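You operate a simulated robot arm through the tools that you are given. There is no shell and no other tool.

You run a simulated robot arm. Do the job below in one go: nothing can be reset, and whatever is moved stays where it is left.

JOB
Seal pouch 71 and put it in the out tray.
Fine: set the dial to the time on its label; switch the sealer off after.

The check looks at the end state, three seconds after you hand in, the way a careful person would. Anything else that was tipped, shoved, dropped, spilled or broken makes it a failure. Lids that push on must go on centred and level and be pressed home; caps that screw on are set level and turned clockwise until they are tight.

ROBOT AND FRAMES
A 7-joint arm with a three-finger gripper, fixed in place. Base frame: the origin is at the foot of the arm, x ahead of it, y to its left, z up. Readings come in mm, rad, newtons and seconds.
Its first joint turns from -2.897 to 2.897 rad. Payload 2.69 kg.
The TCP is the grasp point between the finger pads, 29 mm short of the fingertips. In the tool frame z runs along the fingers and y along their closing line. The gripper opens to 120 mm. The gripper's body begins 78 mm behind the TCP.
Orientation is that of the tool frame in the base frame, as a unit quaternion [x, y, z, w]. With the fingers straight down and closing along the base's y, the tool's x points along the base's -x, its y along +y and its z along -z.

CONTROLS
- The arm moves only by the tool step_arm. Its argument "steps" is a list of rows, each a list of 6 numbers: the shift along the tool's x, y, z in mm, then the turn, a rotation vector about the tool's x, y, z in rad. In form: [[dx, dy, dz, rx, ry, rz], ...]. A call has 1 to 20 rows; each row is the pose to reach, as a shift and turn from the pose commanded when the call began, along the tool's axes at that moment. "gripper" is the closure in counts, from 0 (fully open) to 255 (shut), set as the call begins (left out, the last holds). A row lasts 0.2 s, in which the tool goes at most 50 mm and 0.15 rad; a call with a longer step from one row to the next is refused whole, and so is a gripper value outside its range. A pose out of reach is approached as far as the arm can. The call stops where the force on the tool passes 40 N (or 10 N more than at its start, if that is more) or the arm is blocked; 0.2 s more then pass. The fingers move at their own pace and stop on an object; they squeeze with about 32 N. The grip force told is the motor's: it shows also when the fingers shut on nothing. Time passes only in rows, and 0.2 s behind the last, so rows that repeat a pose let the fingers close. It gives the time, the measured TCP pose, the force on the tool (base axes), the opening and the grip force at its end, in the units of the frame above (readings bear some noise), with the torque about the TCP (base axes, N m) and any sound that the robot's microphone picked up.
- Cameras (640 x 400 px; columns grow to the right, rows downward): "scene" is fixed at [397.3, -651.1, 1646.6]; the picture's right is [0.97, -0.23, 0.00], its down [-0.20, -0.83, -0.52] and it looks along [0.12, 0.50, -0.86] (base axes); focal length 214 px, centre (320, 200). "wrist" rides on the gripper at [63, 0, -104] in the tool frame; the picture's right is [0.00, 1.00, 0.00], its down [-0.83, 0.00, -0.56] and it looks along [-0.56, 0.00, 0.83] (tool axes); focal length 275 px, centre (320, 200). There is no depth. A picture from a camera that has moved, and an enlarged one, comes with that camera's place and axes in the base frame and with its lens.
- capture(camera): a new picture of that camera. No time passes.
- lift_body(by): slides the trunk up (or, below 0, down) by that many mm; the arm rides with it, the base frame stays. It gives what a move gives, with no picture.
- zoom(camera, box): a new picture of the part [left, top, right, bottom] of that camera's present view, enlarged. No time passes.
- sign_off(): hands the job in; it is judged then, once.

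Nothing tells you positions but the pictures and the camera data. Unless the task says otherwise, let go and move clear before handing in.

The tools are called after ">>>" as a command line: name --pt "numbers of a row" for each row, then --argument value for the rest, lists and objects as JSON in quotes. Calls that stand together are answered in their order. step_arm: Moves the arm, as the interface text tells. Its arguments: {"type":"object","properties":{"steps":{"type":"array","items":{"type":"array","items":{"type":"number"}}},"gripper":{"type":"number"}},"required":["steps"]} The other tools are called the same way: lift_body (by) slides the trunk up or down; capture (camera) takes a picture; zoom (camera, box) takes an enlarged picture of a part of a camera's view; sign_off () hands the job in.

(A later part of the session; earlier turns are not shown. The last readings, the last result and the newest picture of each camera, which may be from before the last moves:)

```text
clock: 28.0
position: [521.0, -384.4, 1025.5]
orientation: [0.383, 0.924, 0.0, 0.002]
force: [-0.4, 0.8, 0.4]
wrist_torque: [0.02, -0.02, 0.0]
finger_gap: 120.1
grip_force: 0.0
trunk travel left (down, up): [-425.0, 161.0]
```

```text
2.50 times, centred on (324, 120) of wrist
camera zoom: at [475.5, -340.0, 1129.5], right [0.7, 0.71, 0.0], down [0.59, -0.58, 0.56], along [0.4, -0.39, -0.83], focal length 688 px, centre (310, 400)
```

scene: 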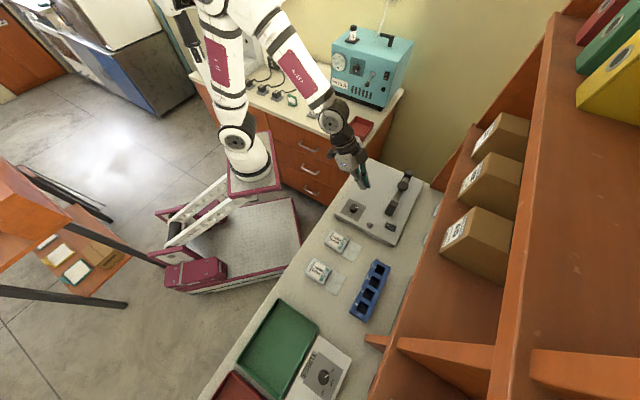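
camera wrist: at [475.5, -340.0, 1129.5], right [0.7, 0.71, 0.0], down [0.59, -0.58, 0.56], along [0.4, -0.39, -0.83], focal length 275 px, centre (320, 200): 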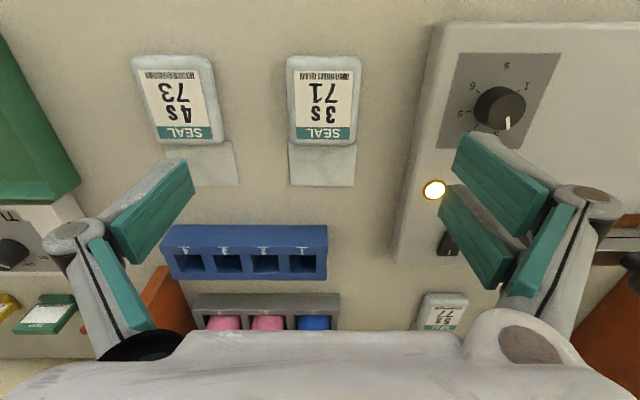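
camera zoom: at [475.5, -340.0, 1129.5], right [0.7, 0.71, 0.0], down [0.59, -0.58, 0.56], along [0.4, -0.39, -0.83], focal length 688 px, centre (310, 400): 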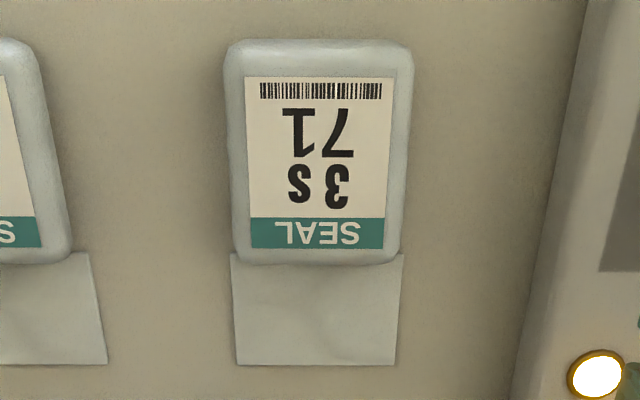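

Pouch 71's body is about 65 mm wide, centred at u≈98.5, w≈647 (its flap runs to w≈740), and there is clear room on both sides. I'll centre over the body and lower the fingers around it.

>>> step_arm --pt "-5 2 40 0 0 0" --pt "-5 2 80 0 0 0" --pt "-5 2 110 0 0 0" --pt "-5 2 125 0 0 0" --pt "-5 2 133 0 0 0" --pt "-5 2 133 0 0 0" --gripper 53

>>> capture --camera "wrist"

```text
clock: 29.4
position: [530.0, -385.1, 893.6]
orientation: [0.382, 0.924, 0.0, 0.002]
force: [0.1, -0.6, -0.3]
wrist_torque: [-0.03, -0.02, 0.0]
finger_gap: 95.1
grip_force: 0.1
trunk travel left (down, up): [-425.0, 161.0]
```

```text
taken
camera wrist: at [484.7, -342.3, 995.9], right [0.7, 0.71, 0.0], down [0.59, -0.58, 0.56], along [0.4, -0.39, -0.83], focal length 275 px, centre (320, 200)
```

wrist: 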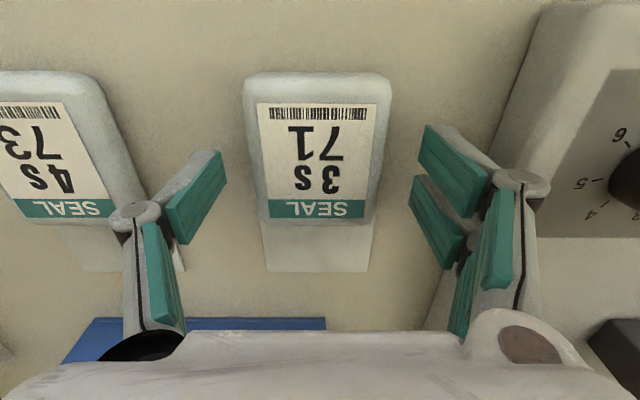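

The pouch is nicely between the fingers. I'll nudge 1.5 mm to centre it, drop 2 mm and close.

>>> step_arm --pt "0 -1.5 2 0 0 0" --pt "0 -1.5 2 0 0 0"

>>> step_arm --pt "0 0 0 0 0 0" --pt "0 0 0 0 0 0" --pt "0 0 0 0 0 0" --gripper 255

>>> capture --camera "wrist"

```text
clock: 30.0
position: [528.0, -387.3, 891.1]
orientation: [0.383, 0.924, 0.001, 0.001]
force: [1.1, 0.4, 0.5]
wrist_torque: [0.01, 0.01, -0.02]
finger_gap: 94.9
grip_force: 0.0
trunk travel left (down, up): [-425.0, 161.0]
```

```text
clock: 30.8
position: [528.2, -386.7, 891.1]
orientation: [0.384, 0.924, 0.0, 0.002]
force: [-0.1, -0.1, 0.8]
wrist_torque: [0.03, 0.04, 0.01]
finger_gap: 65.3
grip_force: 31.9
trunk travel left (down, up): [-425.0, 161.0]
```

```text
taken
camera wrist: at [482.7, -343.6, 994.6], right [0.7, 0.71, 0.0], down [0.59, -0.58, 0.56], along [0.4, -0.39, -0.83], focal length 275 px, centre (320, 200)
```

wrist: 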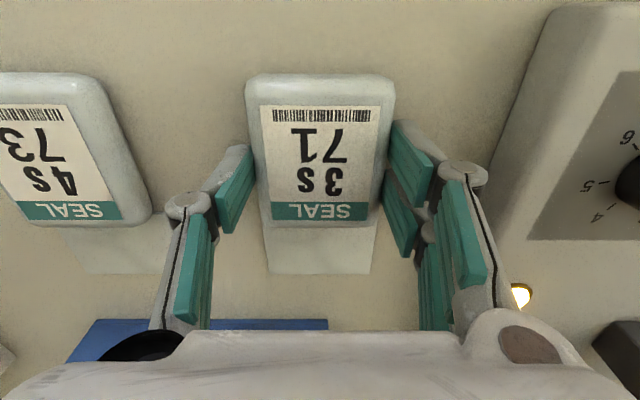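

Pouch 71 is held (65.3 mm). The sealer's posts stand about 75 mm tall at w≈754–783, with the bar underside near z≈927, so I'll lift the pouch, carry it across in front of the bar and stop there to look.

>>> step_arm --pt "0 0 -15 0 0 0" --pt "0 0 -50 0 0 0" --pt "4 0 -85 0 0 0" --pt "14 45 -90 0 0 0" --pt "24 90 -90 0 0 0" --pt "27 135 -90 0 0 0" --pt "27 180 -90 0 0 0" --pt "27 225 -90 0 0 0" --pt "27 265 -90 0 0 0" --pt "27 289 -90 0 0 0" --pt "27 289 -80 0 0 0"

>>> capture --camera "wrist"

>>> zoom --camera "scene" --box '[320, 140, 440, 250]'

```text
clock: 33.2
position: [713.7, -164.8, 971.6]
orientation: [0.382, 0.924, 0.001, 0.002]
force: [-0.2, 0.5, -1.3]
wrist_torque: [0.04, 0.02, -0.03]
finger_gap: 64.9
grip_force: 32.1
trunk travel left (down, up): [-425.0, 161.0]
```

```text
taken
camera wrist: at [668.4, -121.2, 1075.1], right [0.7, 0.71, 0.0], down [0.59, -0.58, 0.56], along [0.4, -0.39, -0.83], focal length 275 px, centre (320, 200)
```

wrist: 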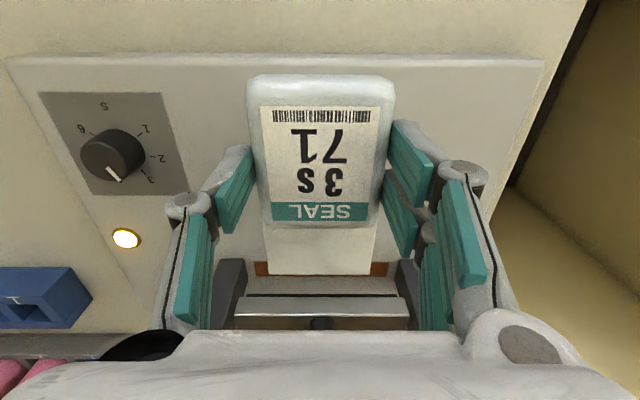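

```text
3.64 times, centred on (380, 195) of scene
camera zoom: at [397.3, -651.1, 1646.6], right [0.97, -0.23, 0.0], down [-0.2, -0.83, -0.52], along [0.12, 0.5, -0.86], focal length 780 px, centre (102, 218)
```

zoom: 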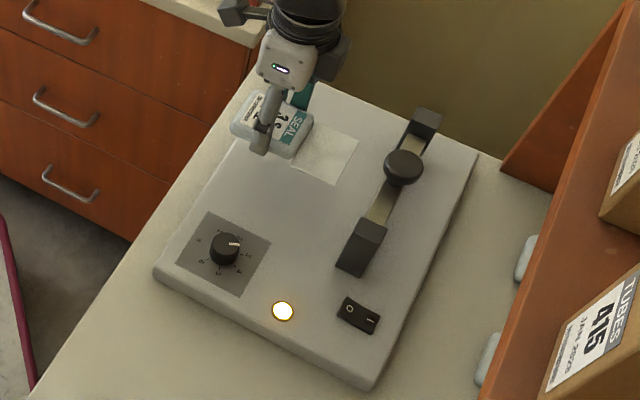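

The pouch is centred on the strip and level. Now I lower it to just above the sealer top, in front of the bar, then slide the flap under the bar.

>>> step_arm --pt "0 0 20 0 0 0" --pt "0 0 38 0 0 0" --pt "0 0 47 0 0 0" --pt "0 0 47 0 0 0"

>>> capture --camera "wrist"

>>> zoom --camera "scene" --box '[350, 140, 430, 220]'

```text
clock: 34.2
position: [712.4, -163.0, 927.3]
orientation: [0.382, 0.924, 0.0, 0.003]
force: [-0.9, -0.3, -1.0]
wrist_torque: [-0.02, 0.0, 0.01]
finger_gap: 64.8
grip_force: 32.1
trunk travel left (down, up): [-425.0, 161.0]
```

```text
taken
camera wrist: at [667.1, -119.3, 1029.7], right [0.7, 0.71, 0.0], down [0.59, -0.58, 0.56], along [0.4, -0.39, -0.83], focal length 275 px, centre (320, 200)
```

wrist: 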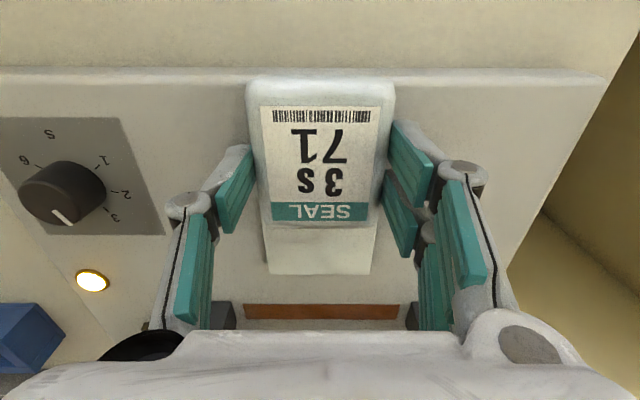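

```text
5.00 times, centred on (390, 180) of scene
camera zoom: at [397.3, -651.1, 1646.6], right [0.97, -0.23, 0.0], down [-0.2, -0.83, -0.52], along [0.12, 0.5, -0.86], focal length 1072 px, centre (-30, 300)
```

zoom: 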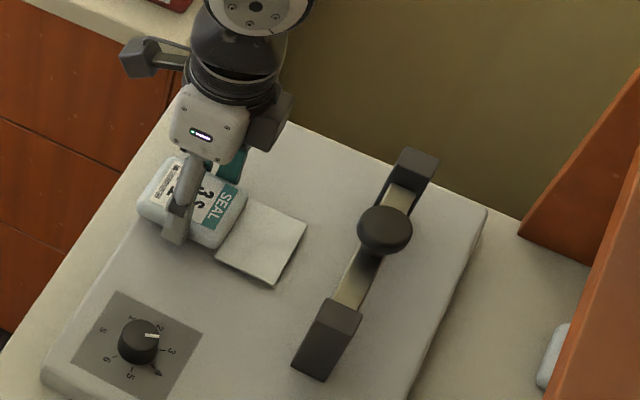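

The pouch hangs about 8 mm above the sealer top with the flap end at w≈711; the strip is at w≈758–779. I'll slide in 76 mm so the flap covers the strip, then look.

>>> step_arm --pt "-12 0 2 0 0 0" --pt "-28 0 2 0 0 0" --pt "-44 0 2 0 0 0" --pt "-60 0 2 0 0 0" --pt "-76 0 2 0 0 0" --pt "-76 0 2 0 0 0"

>>> capture --camera "wrist"

>>> zoom --camera "scene" --box '[360, 150, 430, 220]'

```text
clock: 35.6
position: [767.4, -217.8, 924.6]
orientation: [0.382, 0.924, 0.0, 0.002]
force: [-1.1, 1.2, -0.6]
wrist_torque: [0.03, 0.01, 0.01]
finger_gap: 65.2
grip_force: 32.3
trunk travel left (down, up): [-425.0, 161.0]
```

```text
taken
camera wrist: at [721.2, -174.8, 1026.1], right [0.7, 0.71, 0.0], down [0.59, -0.58, 0.56], along [0.4, -0.39, -0.83], focal length 275 px, centre (320, 200)
```

wrist: 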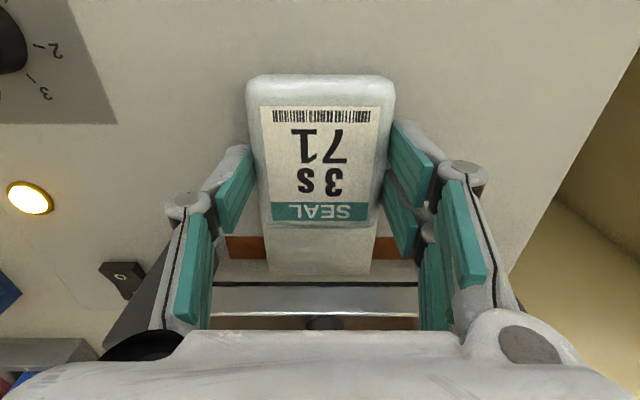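

```text
5.71 times, centred on (395, 185) of scene
camera zoom: at [397.3, -651.1, 1646.6], right [0.97, -0.23, 0.0], down [-0.2, -0.83, -0.52], along [0.12, 0.5, -0.86], focal length 1226 px, centre (-109, 286)
```

zoom: 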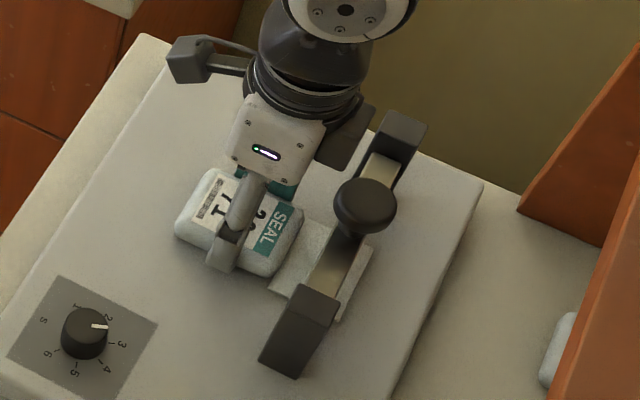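

The flap passes under the bar and covers the strip with about 10 mm to spare, and the body is clear of the bar. I'll lower the last few millimetres gently.

>>> step_arm --pt "0 0 1.5 0 0 0" --pt "0 0 3 0 0 0" --pt "0 0 4 0 0 0"

```text
clock: 36.4
position: [767.6, -219.1, 921.8]
orientation: [0.382, 0.924, 0.0, 0.003]
force: [-3.7, 2.9, 16.5]
wrist_torque: [0.16, 0.52, -0.03]
finger_gap: 65.1
grip_force: 31.9
trunk travel left (down, up): [-425.0, 161.0]
```

It has touched down (about 16 N upward). I'll ease up 1 mm, release, and lift straight clear.

>>> step_arm --pt "0 0 -1 0 0 0" --pt "0 0 -1 0 0 0"

>>> step_arm --pt "0 0 0 0 0 0" --pt "0 0 0 0 0 0" --pt "0 0 -20 0 0 0" --pt "15 0 -60 0 0 0" --pt "45 0 -90 0 0 0" --pt "60 0 -120 0 0 0" --gripper 53

>>> capture --camera "wrist"

>>> zoom --camera "scene" --box '[360, 150, 430, 220]'

```text
clock: 37.0
position: [765.2, -218.5, 922.0]
orientation: [0.382, 0.924, 0.0, 0.003]
force: [-5.2, 2.9, 15.4]
wrist_torque: [0.05, 0.05, 0.03]
finger_gap: 65.3
grip_force: 32.4
trunk travel left (down, up): [-425.0, 161.0]
```

```text
clock: 38.4
position: [723.2, -176.5, 1044.8]
orientation: [0.383, 0.924, 0.0, 0.002]
force: [0.1, 0.1, -0.4]
wrist_torque: [0.03, 0.02, 0.03]
finger_gap: 95.3
grip_force: 0.1
trunk travel left (down, up): [-425.0, 161.0]
```

```text
taken
camera wrist: at [678.6, -133.1, 1145.9], right [0.7, 0.71, 0.0], down [0.59, -0.58, 0.56], along [0.4, -0.39, -0.83], focal length 275 px, centre (320, 200)
```

wrist: 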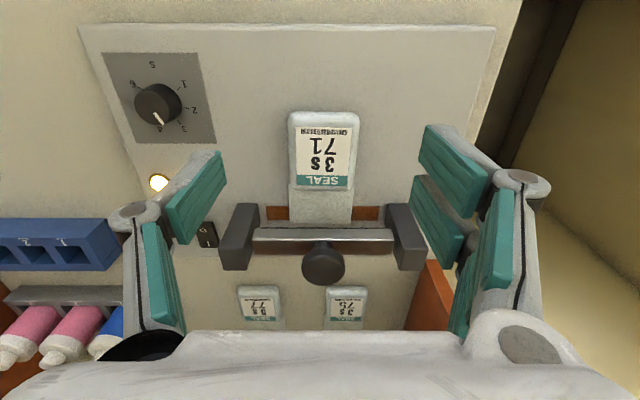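

```text
5.71 times, centred on (395, 185) of scene
camera zoom: at [397.3, -651.1, 1646.6], right [0.97, -0.23, 0.0], down [-0.2, -0.83, -0.52], along [0.12, 0.5, -0.86], focal length 1226 px, centre (-109, 286)
```

zoom: 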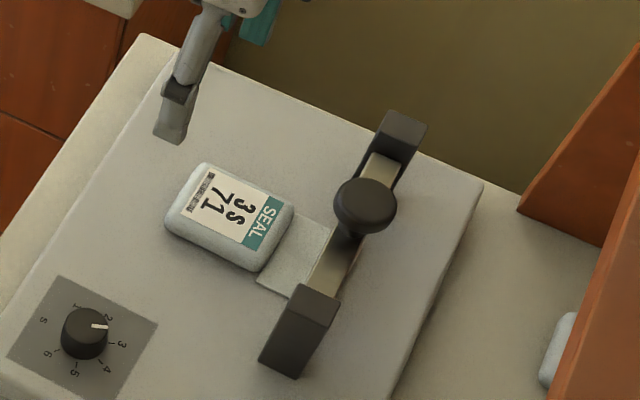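

The pouch is down and released, but it looks like it moved back a little when let go. I'll measure where the flap ends relative to the strip.

>>> zoom --camera "wrist" --box '[220, 100, 420, 290]'

>>> zoom --camera "scene" --box '[380, 170, 420, 210]'

```text
2.11 times, centred on (320, 195) of wrist
camera zoom: at [678.6, -133.1, 1145.9], right [0.7, 0.71, 0.0], down [0.59, -0.58, 0.56], along [0.4, -0.39, -0.83], focal length 580 px, centre (320, 210)
```

zoom: 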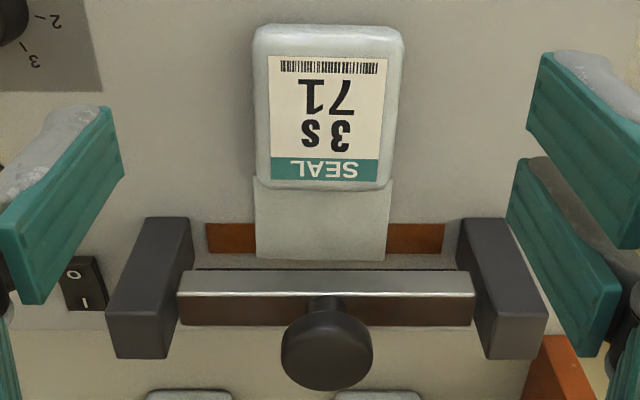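

```text
10.00 times, centred on (400, 190) of scene
camera zoom: at [397.3, -651.1, 1646.6], right [0.97, -0.23, 0.0], down [-0.2, -0.83, -0.52], along [0.12, 0.5, -0.86], focal length 2145 px, centre (-480, 300)
```

zoom: 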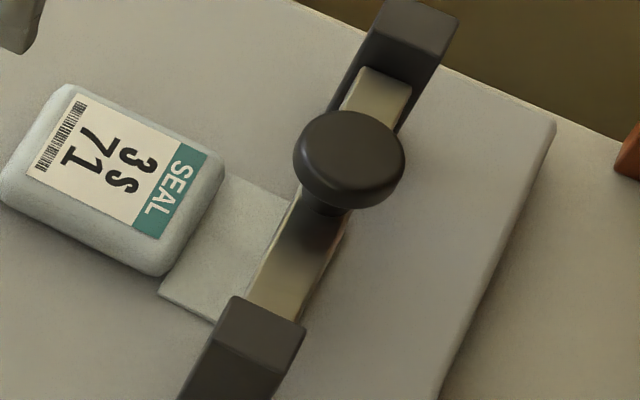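

The flap still covers the whole strip (it ends about 4 mm beyond it) and the body is clear of the bar. Next I close the fingers and position over the bar's knob (u≈388, w≈767, top ≈970).

>>> step_arm --pt "-20 1.5 -15 0 0 0" --pt "-60 1.5 -15 0 0 0" --pt "-100 1.5 -15 0 0 0" --pt "-130 1.5 -15 0 0 0" --pt "-130 1.5 10 0 0 0" --pt "-130 1.5 30 0 0 0" --pt "-130 1.5 30 0 0 0" --gripper 255

>>> capture --camera "wrist"

>>> zoom --camera "scene" --box '[360, 140, 440, 220]'

```text
clock: 40.0
position: [819.0, -266.9, 1014.5]
orientation: [0.383, 0.924, 0.0, 0.003]
force: [0.3, 1.1, 0.1]
wrist_torque: [0.01, -0.02, -0.01]
finger_gap: 0.1
grip_force: 28.5
trunk travel left (down, up): [-425.0, 161.0]
```

```text
taken
camera wrist: at [774.1, -223.2, 1116.0], right [0.7, 0.71, 0.0], down [0.59, -0.58, 0.56], along [0.4, -0.39, -0.83], focal length 275 px, centre (320, 200)
```

wrist: 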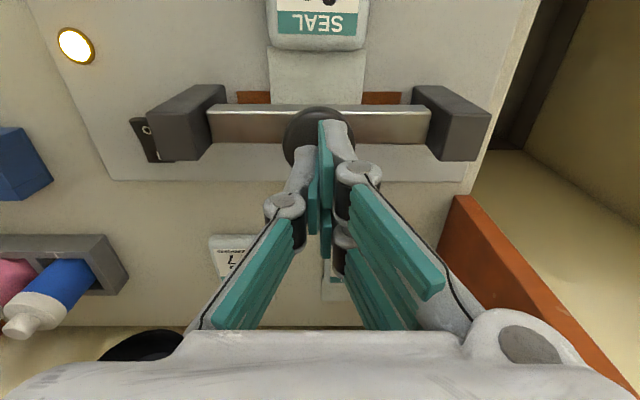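

```text
5.00 times, centred on (400, 180) of scene
camera zoom: at [397.3, -651.1, 1646.6], right [0.97, -0.23, 0.0], down [-0.2, -0.83, -0.52], along [0.12, 0.5, -0.86], focal length 1072 px, centre (-80, 300)
```

zoom: 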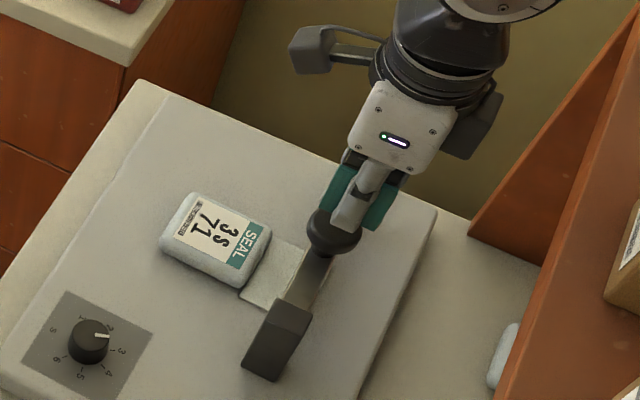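

The closed fingertips are about 15 mm above the knob and nearly centred. I'll lower in small steps and watch the force.

>>> step_arm --pt "3 -1 5 0 0 0" --pt "3 -1 9 0 0 0" --pt "3 -1 12 0 0 0" --pt "3 -1 15 0 0 0" --pt "3 -1 18 0 0 0" --pt "3 -1 21 0 0 0" --pt "3 -1 24 0 0 0"

```text
clock: 41.6
position: [812.8, -265.2, 987.6]
orientation: [0.382, 0.924, 0.0, 0.002]
force: [1.6, -0.8, 3.4]
wrist_torque: [-0.02, -0.03, 0.05]
finger_gap: 0.1
grip_force: 29.1
trunk travel left (down, up): [-425.0, 161.0]
```

The knob is moving down with light force. I'll continue down until the bar closes on the strip.

>>> step_arm --pt "0 0 4 0 0 0" --pt "0 0 8 0 0 0" --pt "0 0 12 0 0 0" --pt "0 0 16 0 0 0" --pt "0 0 19 0 0 0" --pt "0 0 22 0 0 0" --pt "0 0 24 0 0 0" --pt "0 0 26 0 0 0"

>>> capture --camera "wrist"

>>> zoom --camera "scene" --box '[360, 140, 440, 220]'

```text
clock: 42.9
position: [814.2, -264.8, 975.9]
orientation: [0.383, 0.924, 0.0, 0.007]
force: [-5.6, 2.3, 15.4]
wrist_torque: [0.09, 0.12, 0.03]
finger_gap: 5.9
grip_force: 28.6
trunk travel left (down, up): [-425.0, 161.0]
stopped in row 6: the force on the tool passed its limit at 44 N (the readings are from after the stop); the commanded pose is now the measured one
```

```text
taken
camera wrist: at [768.1, -221.2, 1077.1], right [0.7, 0.71, 0.0], down [0.58, -0.58, 0.57], along [0.41, -0.4, -0.82], focal length 275 px, centre (320, 200)
```

wrist: 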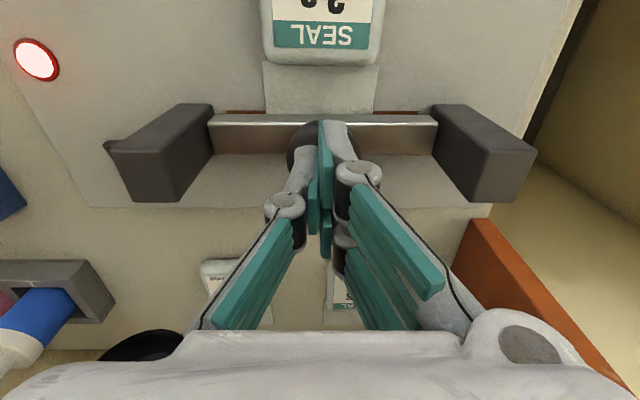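

```text
5.00 times, centred on (400, 180) of scene
camera zoom: at [397.3, -651.1, 1646.6], right [0.97, -0.23, 0.0], down [-0.2, -0.83, -0.52], along [0.12, 0.5, -0.86], focal length 1072 px, centre (-80, 300)
```

zoom: 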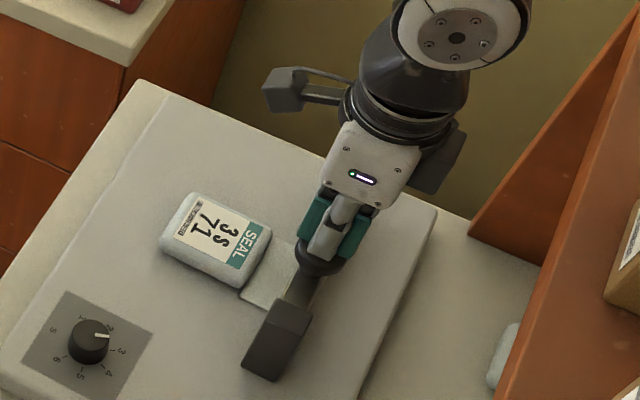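

The lamp has turned red, so the bar is closed and sealing is under way. I'll hold it down and listen for the end of the 3 s.

>>> step_arm --pt "0 0 0.7 0 0 0" --pt "0 0 0.7 0 0 0" --pt "0 0 0.7 0 0 0" --pt "0 0 0.7 0 0 0" --pt "0 0 0.7 0 0 0" --pt "0 0 0.7 0 0 0" --pt "0 0 0.7 0 0 0"

>>> zoom --camera "wrist" --box '[0, 0, 448, 220]'

```text
clock: 44.5
position: [814.6, -265.9, 973.3]
orientation: [0.382, 0.924, -0.001, 0.007]
force: [-2.6, 2.6, 35.1]
wrist_torque: [0.1, 0.02, 0.05]
finger_gap: 6.0
grip_force: 29.1
trunk travel left (down, up): [-425.0, 161.0]
```

```text
1.43 times, centred on (224, 110) of wrist
camera zoom: at [768.0, -221.2, 1076.7], right [0.7, 0.71, 0.01], down [0.58, -0.58, 0.57], along [0.41, -0.4, -0.82], focal length 393 px, centre (457, 329)
```

zoom: 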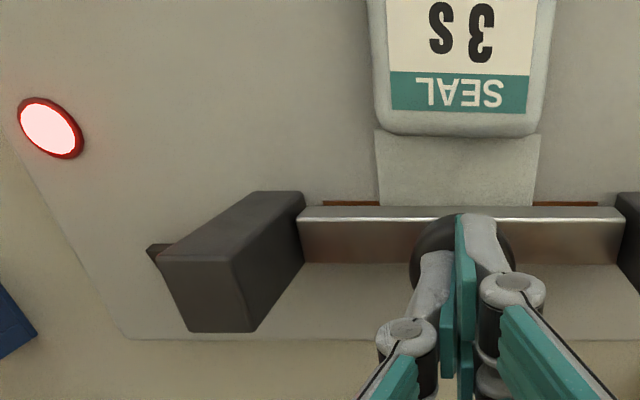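

It is still red with 35 N holding. I'll keep holding in short spells.

>>> step_arm --pt "0 0 0 0 0 0" --pt "0 0 0 0 0 0" --pt "0 0 0 0 0 0" --pt "0 0 0 0 0 0"

>>> zoom --camera "wrist" --box '[0, 0, 448, 220]'

```text
clock: 45.5
position: [814.2, -265.0, 974.5]
orientation: [0.383, 0.924, 0.0, 0.008]
force: [0.1, 1.9, 35.7]
wrist_torque: [0.07, -0.04, -0.02]
finger_gap: 6.1
grip_force: 28.4
trunk travel left (down, up): [-425.0, 161.0]
```

```text
1.43 times, centred on (224, 110) of wrist
camera zoom: at [768.0, -221.2, 1076.8], right [0.7, 0.71, 0.01], down [0.58, -0.58, 0.57], along [0.41, -0.4, -0.82], focal length 393 px, centre (457, 329)
```

zoom: 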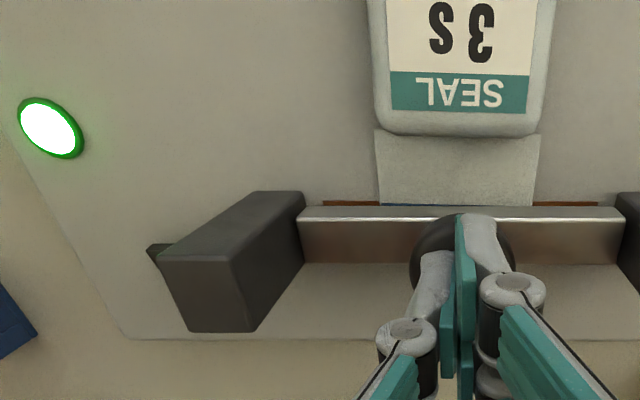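

The lamp is green, so the seal is done. I'll raise slowly to let the bar come back up, then back off.

>>> step_arm --pt "0 0 -3 0 0 0" --pt "0 0 -10 0 0 0" --pt "0 0 -18 0 0 0" --pt "0 0 -28 0 0 0" --pt "0 0 -45 0 0 0" --pt "0 0 -75 0 0 0"

>>> capture --camera "wrist"

>>> zoom --camera "scene" --box '[350, 140, 430, 220]'

```text
clock: 46.9
position: [812.5, -265.5, 1047.8]
orientation: [0.383, 0.924, 0.0, 0.005]
force: [0.5, 0.5, 0.0]
wrist_torque: [0.01, 0.05, 0.02]
finger_gap: 0.0
grip_force: 28.5
trunk travel left (down, up): [-425.0, 161.0]
```

```text
taken
camera wrist: at [767.0, -221.8, 1150.7], right [0.7, 0.71, 0.0], down [0.58, -0.58, 0.56], along [0.4, -0.39, -0.83], focal length 275 px, centre (320, 200)
```

wrist: 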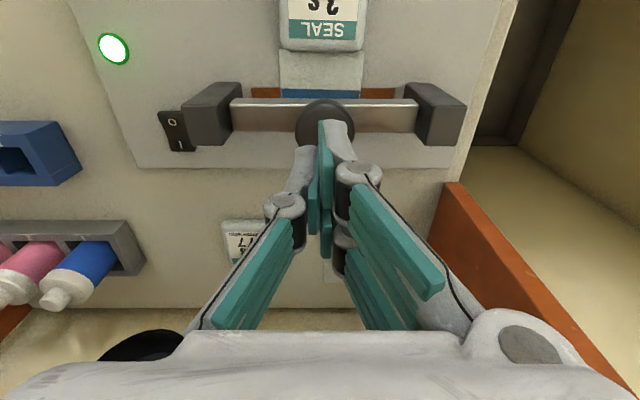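

```text
5.00 times, centred on (390, 180) of scene
camera zoom: at [397.3, -651.1, 1646.6], right [0.97, -0.23, 0.0], down [-0.2, -0.83, -0.52], along [0.12, 0.5, -0.86], focal length 1072 px, centre (-30, 300)
```

zoom: 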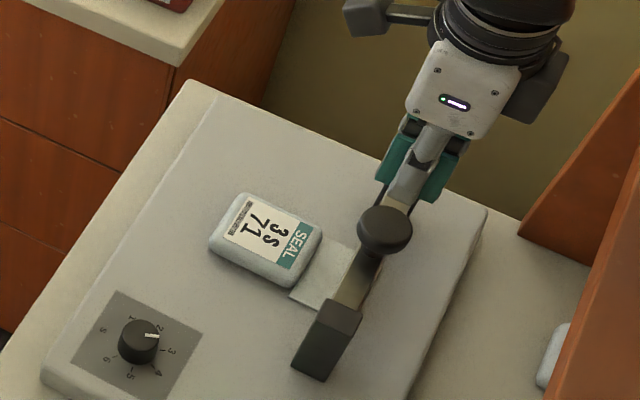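

The blue seal line now shows across the flap, and the bar is back up. Now I go over the "O" end of the rocker (u≈246, w≈784) to switch the sealer off.

>>> step_arm --pt "-5 -35 0 0 0 0" --pt "-12 -75 0 0 0 0" --pt "-18 -110 0 0 0 0" --pt "-22 -140 0 0 0 0" --pt "-22 -140 35 0 0 0" --pt "-22 -140 70 0 0 0" --pt "-22 -140 90 0 0 0" --pt "-22 -140 90 0 0 0"

>>> capture --camera "wrist"

>>> zoom --camera "scene" --box '[350, 170, 430, 230]'

```text
clock: 48.7
position: [729.5, -380.9, 958.4]
orientation: [0.383, 0.924, -0.001, 0.006]
force: [0.3, -0.1, 0.9]
wrist_torque: [-0.02, -0.01, 0.03]
finger_gap: 0.1
grip_force: 28.6
trunk travel left (down, up): [-425.0, 161.0]
```

```text
taken
camera wrist: at [683.9, -336.9, 1060.2], right [0.7, 0.71, 0.0], down [0.58, -0.58, 0.57], along [0.4, -0.4, -0.82], focal length 275 px, centre (320, 200)
```

wrist: 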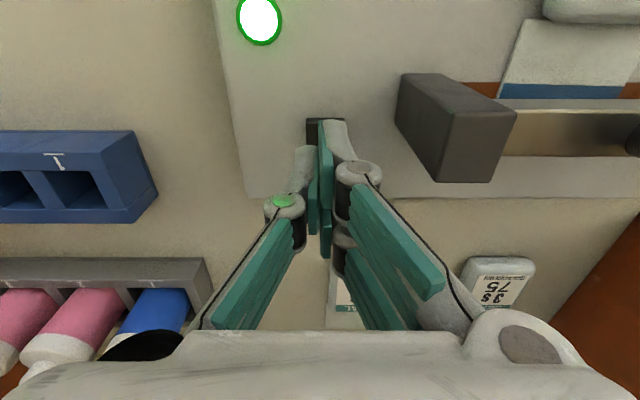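

```text
6.67 times, centred on (390, 200) of scene
camera zoom: at [397.3, -651.1, 1646.6], right [0.97, -0.23, 0.0], down [-0.2, -0.83, -0.52], along [0.12, 0.5, -0.86], focal length 1430 px, centre (-147, 200)
```

zoom: 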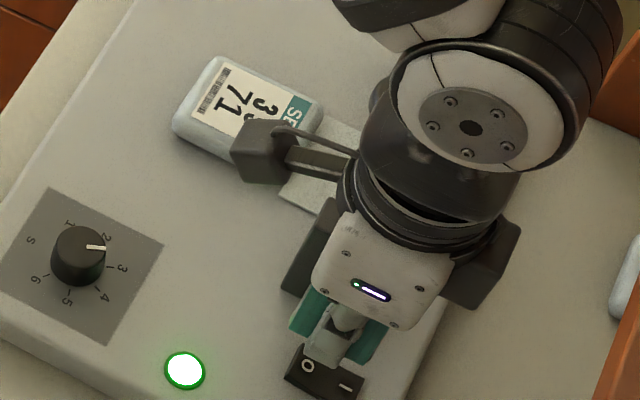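

The tips are over the O end of the rocker, about 27 mm up. I'll press down in small steps.

>>> step_arm --pt "2 0 14 0 0 0" --pt "2 0 21 0 0 0" --pt "2 0 24 0 0 0" --pt "2 0 26 0 0 0" --pt "2 0 28 0 0 0" --pt "2 0 29.5 0 0 0" --pt "2 0 31 0 0 0" --pt "2 0 32.5 0 0 0" --pt "2 0 34 0 0 0"

>>> capture --camera "wrist"

>>> zoom --camera "scene" --box '[350, 170, 430, 230]'

```text
clock: 50.7
position: [729.7, -378.7, 922.4]
orientation: [0.382, 0.924, 0.0, 0.007]
force: [-2.8, 2.3, 8.7]
wrist_torque: [-0.01, 0.03, -0.02]
finger_gap: 5.8
grip_force: 28.6
trunk travel left (down, up): [-425.0, 161.0]
```

```text
taken
camera wrist: at [684.0, -334.7, 1026.3], right [0.7, 0.71, 0.0], down [0.58, -0.58, 0.57], along [0.4, -0.4, -0.82], focal length 275 px, centre (320, 200)
```

wrist: 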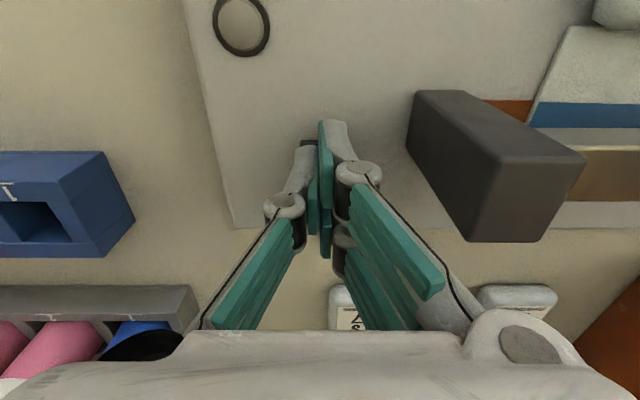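

```text
6.67 times, centred on (390, 200) of scene
camera zoom: at [397.3, -651.1, 1646.6], right [0.97, -0.23, 0.0], down [-0.2, -0.83, -0.52], along [0.12, 0.5, -0.86], focal length 1430 px, centre (-147, 200)
```

zoom: 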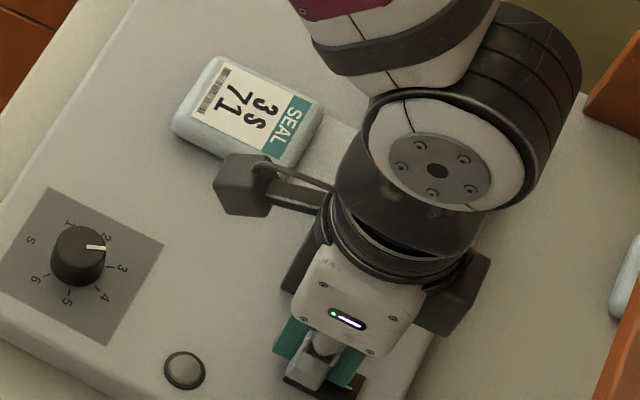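

The lamp is out, so the sealer is off. I'll lift clear and go back above the pouch to measure where it lies.

>>> step_arm --pt "0 0 -30 0 0 0" --pt "0 0 -75 0 0 0" --pt "0 0 -120 0 0 0" --pt "35 30 -120 0 0 0" --pt "70 60 -120 0 0 0" --pt "105 95 -120 0 0 0" --pt "125 125 -120 0 0 0" --pt "125 140 -120 0 0 0" --pt "125 140 -120 0 0 0"

>>> step_arm --pt "0 0 0 0 0 0" --pt "0 0 0 0 0 0" --pt "0 0 0 0 0 0" --gripper 53

>>> capture --camera "wrist"

>>> zoom --camera "wrist" --box '[220, 80, 420, 280]'

>>> zoom --camera "scene" --box '[350, 170, 430, 230]'

```text
clock: 52.7
position: [739.3, -191.6, 1043.9]
orientation: [0.383, 0.924, 0.0, 0.005]
force: [0.0, 0.2, 0.2]
wrist_torque: [0.01, 0.01, 0.02]
finger_gap: 0.1
grip_force: 28.3
trunk travel left (down, up): [-425.0, 161.0]
```

```text
clock: 53.5
position: [738.4, -192.2, 1045.3]
orientation: [0.382, 0.924, -0.001, 0.006]
force: [0.7, 0.3, -0.1]
wrist_torque: [-0.01, -0.02, 0.03]
finger_gap: 95.1
grip_force: 0.0
trunk travel left (down, up): [-425.0, 161.0]
```

```text
taken
camera wrist: at [693.0, -147.6, 1146.3], right [0.7, 0.71, 0.0], down [0.58, -0.58, 0.56], along [0.4, -0.4, -0.83], focal length 275 px, centre (320, 200)
```

wrist: 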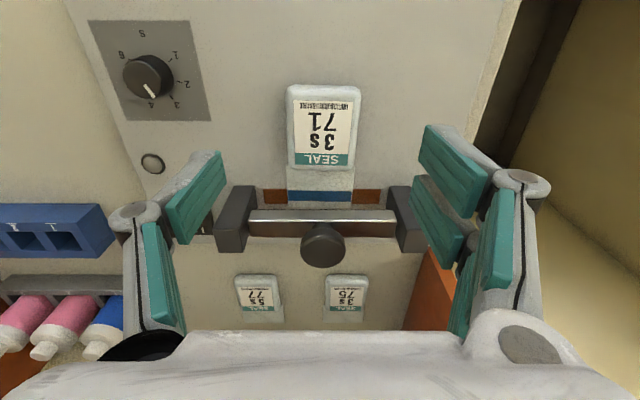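

```text
2.00 times, centred on (320, 180) of wrist
camera zoom: at [693.0, -147.6, 1146.3], right [0.7, 0.71, 0.0], down [0.58, -0.58, 0.56], along [0.4, -0.4, -0.83], focal length 551 px, centre (320, 240)
```

zoom: 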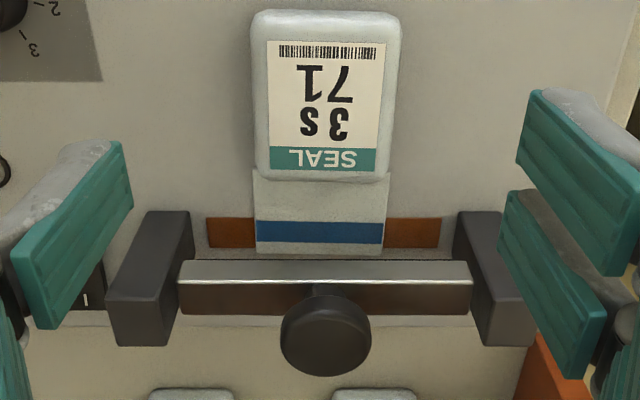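

```text
6.67 times, centred on (390, 200) of scene
camera zoom: at [397.3, -651.1, 1646.6], right [0.97, -0.23, 0.0], down [-0.2, -0.83, -0.52], along [0.12, 0.5, -0.86], focal length 1430 px, centre (-147, 200)
```

zoom: 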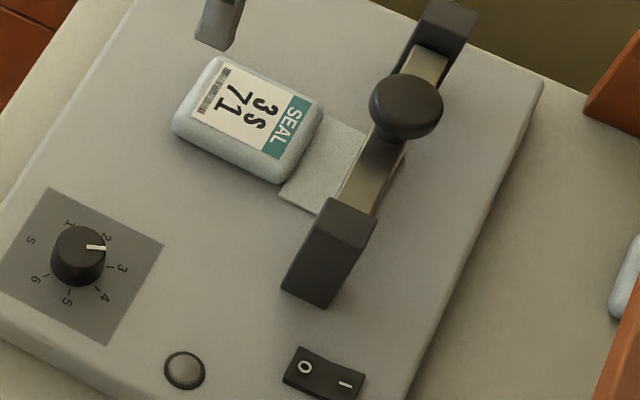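

The seal is a full blue line across the flap, the lamp is off and the dial is at 3. I'll lower around the pouch body (centre near w≈688) and grip it again.

>>> step_arm --pt "-15 1 30 0 0.012 0" --pt "-30 1 65 0 0.012 0" --pt "-30 1 95 0 0.012 0" --pt "-30 1 115 0 0.012 0" --pt "-30 1 123 0 0.012 0" --pt "-30 1 123 0 0.012 0"

>>> capture --camera "wrist"

```text
clock: 54.9
position: [764.1, -212.8, 919.1]
orientation: [0.383, 0.924, 0.002, 0.0]
force: [0.0, -0.1, -0.1]
wrist_torque: [-0.03, 0.03, 0.0]
finger_gap: 94.9
grip_force: 0.0
trunk travel left (down, up): [-425.0, 161.0]
```

```text
taken
camera wrist: at [718.6, -168.5, 1022.7], right [0.7, 0.71, 0.0], down [0.59, -0.59, 0.55], along [0.4, -0.39, -0.83], focal length 275 px, centre (320, 200)
```

wrist: 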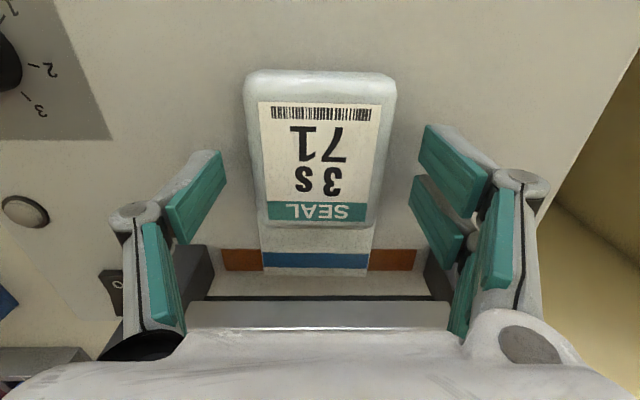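

The pouch sits centred between the fingers just as in the first grip. Closing now.

>>> step_arm --pt "0 0 -1 0 0 0" --pt "0 0 -1 0 0 0" --pt "0 0 -1 0 0 0" --gripper 255

```text
clock: 55.7
position: [762.4, -211.9, 921.3]
orientation: [0.382, 0.924, 0.002, 0.0]
force: [-0.1, 0.3, -0.6]
wrist_torque: [0.01, 0.02, 0.04]
finger_gap: 65.3
grip_force: 31.6
trunk travel left (down, up): [-425.0, 161.0]
```

The grip is good. I'll lift 5 mm, slide back out from under the bar, then raise.

>>> step_arm --pt "0 0 -5 0 0 0" --pt "18 0 -6 0 0 0" --pt "38 0 -6 0 0 0" --pt "58 0 -6 0 0 0" --pt "76 0 -6 0 0 0" --pt "80 0 -30 0 0 0" --pt "80 0 -65 0 0 0" --pt "75 0 -95 0 0 0"

>>> capture --camera "wrist"

>>> zoom --camera "scene" --box '[330, 140, 450, 240]'

```text
clock: 57.5
position: [710.9, -156.6, 1014.7]
orientation: [0.383, 0.924, 0.003, -0.001]
force: [0.5, -0.8, -1.1]
wrist_torque: [0.04, 0.06, 0.03]
finger_gap: 65.2
grip_force: 31.8
trunk travel left (down, up): [-425.0, 161.0]
```

```text
taken
camera wrist: at [666.4, -114.1, 1117.8], right [0.7, 0.71, 0.0], down [0.59, -0.59, 0.55], along [0.4, -0.39, -0.83], focal length 275 px, centre (320, 200)
```

wrist: 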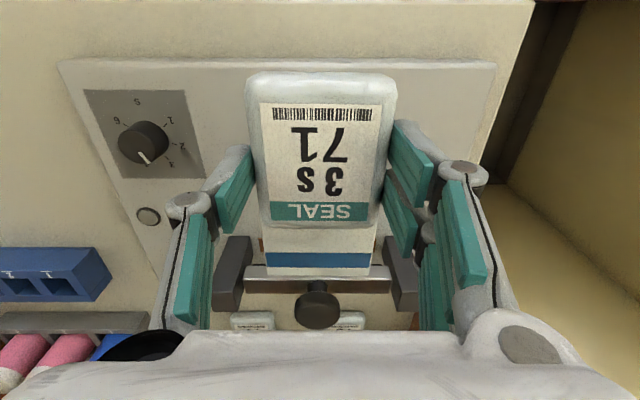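

```text
4.00 times, centred on (390, 190) of scene
camera zoom: at [397.3, -651.1, 1646.6], right [0.97, -0.23, 0.0], down [-0.2, -0.83, -0.52], along [0.12, 0.5, -0.86], focal length 858 px, centre (40, 240)
```

zoom: 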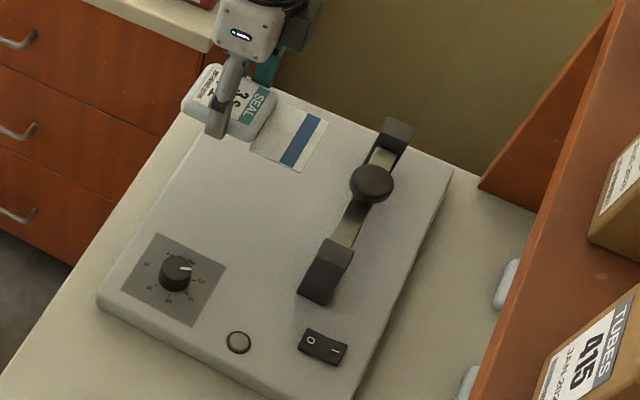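

The pouch is out with a clean seal. I'll carry it over to the OUT tray, above everything on the bench.

>>> step_arm --pt "-3 -45 -5 0 0 0" --pt "-6 -91 -10 0 0 0" --pt "-9 -137 -10 0 0 0" --pt "-12 -183 -10 0 0 0" --pt "-16 -229 -10 0 0 0" --pt "-20 -275 -10 0 0 0" --pt "-24 -321 -10 0 0 0" --pt "-28 -367 -10 0 0 0" --pt "-32 -413 -10 0 0 0" --pt "-36 -459 -10 0 0 0" --pt "-40 -505 -10 0 0 0" --pt "-43 -550 -10 0 0 0" --pt "-46 -595 -10 0 0 0" --pt "-48 -637 -10 0 0 0" --pt "-48 -637 -10 0 0 0"

>>> step_arm --pt "0 0 0 0 0 0.143" --pt "0 0 0 0 0 0.286" --pt "0 0 0 0 0 0.429" --pt "0 0 0 0 0 0.572" --pt "0 0 0 0 0 0.715" --pt "0 0 0 0 0 0.858" --pt "0 0 0 0 0 1.001" --pt "0 0 0 0 0 1.144" --pt "0 0 0 0 0 1.287" --pt "0 0 0 0 0 1.43" --pt "0 0 0 0 0 1.5708" --pt "0 0 0 0 0 1.5708"

>>> capture --camera "wrist"

>>> zoom --camera "scene" --box '[200, 270, 400, 400]'

```text
clock: 60.7
position: [292.9, -643.0, 1023.5]
orientation: [0.382, 0.924, 0.001, 0.0]
force: [-0.2, 0.7, -1.2]
wrist_torque: [0.0, 0.02, 0.03]
finger_gap: 65.1
grip_force: 32.0
trunk travel left (down, up): [-425.0, 161.0]
```

```text
clock: 63.3
position: [294.3, -643.4, 1023.4]
orientation: [0.924, 0.382, 0.002, -0.002]
force: [-0.1, -0.1, -0.6]
wrist_torque: [0.0, 0.01, -0.03]
finger_gap: 65.4
grip_force: 31.7
trunk travel left (down, up): [-425.0, 161.0]
```

```text
taken
camera wrist: at [337.8, -599.6, 1126.4], right [0.71, -0.71, 0.0], down [-0.59, -0.59, 0.55], along [-0.39, -0.39, -0.83], focal length 275 px, centre (320, 200)
```

wrist: 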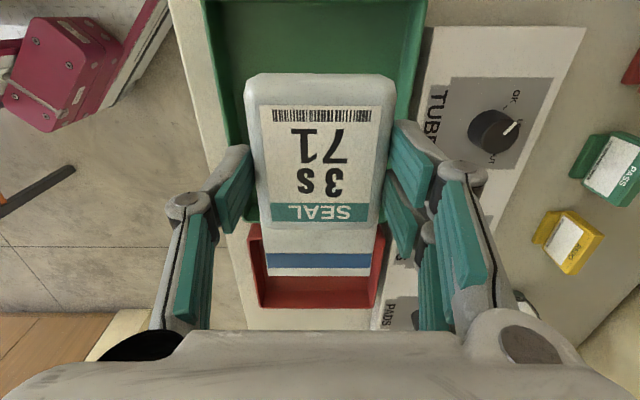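

```text
3.08 times, centred on (300, 335) of scene
camera zoom: at [397.3, -651.1, 1646.6], right [0.97, -0.23, 0.0], down [-0.2, -0.83, -0.52], along [0.12, 0.5, -0.86], focal length 660 px, centre (382, -215)
```

zoom: 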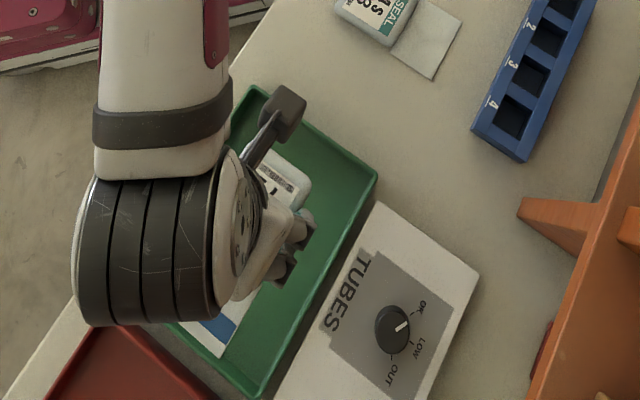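

The pouch hangs over the green OUT tray, lengthwise, with about 30 mm margin at each end. I'll lower it in and settle it gently on the tray floor.

>>> step_arm --pt "0 0 40 0 0 0" --pt "0 0 80 0 0 0" --pt "0 0 105 0 0 0" --pt "0 0 116 0 0 0" --pt "0 0 120 0 0 0" --pt "0 0 120 0 0 0"

>>> capture --camera "wrist"

```text
clock: 64.7
position: [293.2, -642.8, 902.4]
orientation: [0.924, 0.383, 0.002, -0.001]
force: [-0.5, 0.0, -0.7]
wrist_torque: [-0.03, -0.02, 0.03]
finger_gap: 65.4
grip_force: 32.2
trunk travel left (down, up): [-425.0, 161.0]
```

```text
taken
camera wrist: at [337.6, -599.8, 1006.3], right [0.71, -0.7, 0.0], down [-0.59, -0.59, 0.55], along [-0.39, -0.39, -0.83], focal length 275 px, centre (320, 200)
```

wrist: 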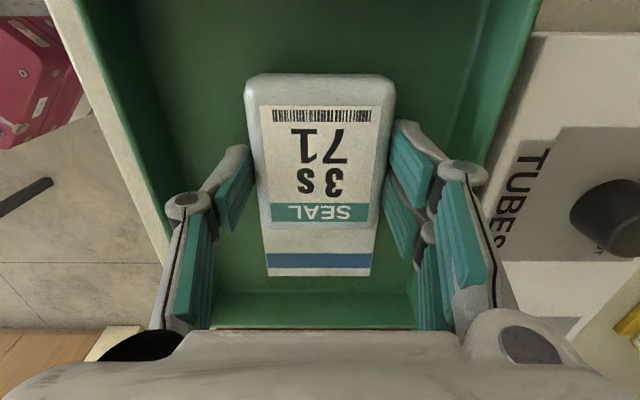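

It's inside the tray walls, a few millimetres above the floor. Slow contact next.

>>> step_arm --pt "0 0 2 0 0 0" --pt "0 0 4 0 0 0" --pt "0 0 5.5 0 0 0"

```text
clock: 65.5
position: [293.4, -643.9, 897.3]
orientation: [0.924, 0.383, 0.001, -0.002]
force: [-0.4, -0.3, -0.1]
wrist_torque: [0.02, -0.01, -0.01]
finger_gap: 64.9
grip_force: 31.8
trunk travel left (down, up): [-425.0, 161.0]
```

>>> step_arm --pt "0 0 1 0 0 0" --pt "0 0 2 0 0 0" --pt "0 0 3 0 0 0"

```text
clock: 66.3
position: [292.3, -643.8, 894.9]
orientation: [0.924, 0.383, 0.0, -0.001]
force: [-0.4, 0.5, 9.0]
wrist_torque: [-0.59, 0.17, 0.05]
finger_gap: 65.3
grip_force: 32.1
trunk travel left (down, up): [-425.0, 161.0]
```

The pouch is on the tray floor (9 N). I'll open a little within the tray walls and lift straight out.

>>> step_arm --pt "0 0 0 0 0 0" --pt "0 0 0 0 0 0" --pt "0 0 0 0 0 0" --pt "0 0 -20 0 0 0" --pt "0 0 -60 0 0 0" --pt "0 0 -105 0 0 0" --pt "0 0 -150 0 0 0" --gripper 81

>>> capture --camera "wrist"

>>> capture --camera "scene"

```text
clock: 67.9
position: [294.6, -642.5, 1043.7]
orientation: [0.924, 0.383, 0.002, -0.001]
force: [0.4, -0.1, -1.3]
wrist_torque: [0.01, 0.01, 0.0]
finger_gap: 82.1
grip_force: 0.2
trunk travel left (down, up): [-425.0, 161.0]
```

```text
taken
camera wrist: at [337.9, -598.2, 1146.5], right [0.71, -0.7, 0.0], down [-0.59, -0.59, 0.55], along [-0.39, -0.39, -0.83], focal length 275 px, centre (320, 200)
```

wrist: 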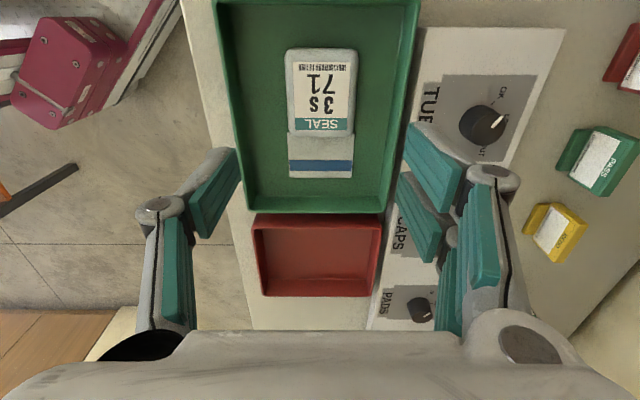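

```text
taken
```

scene: 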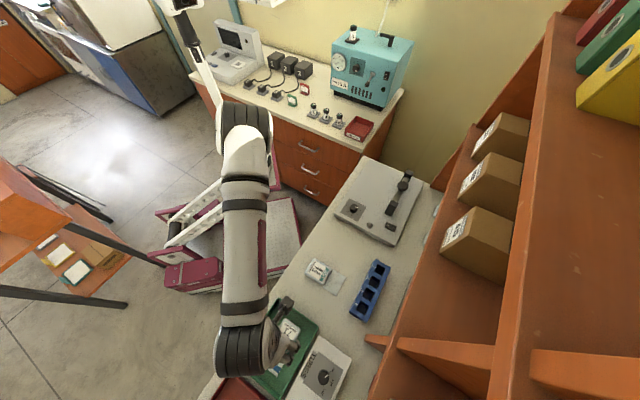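

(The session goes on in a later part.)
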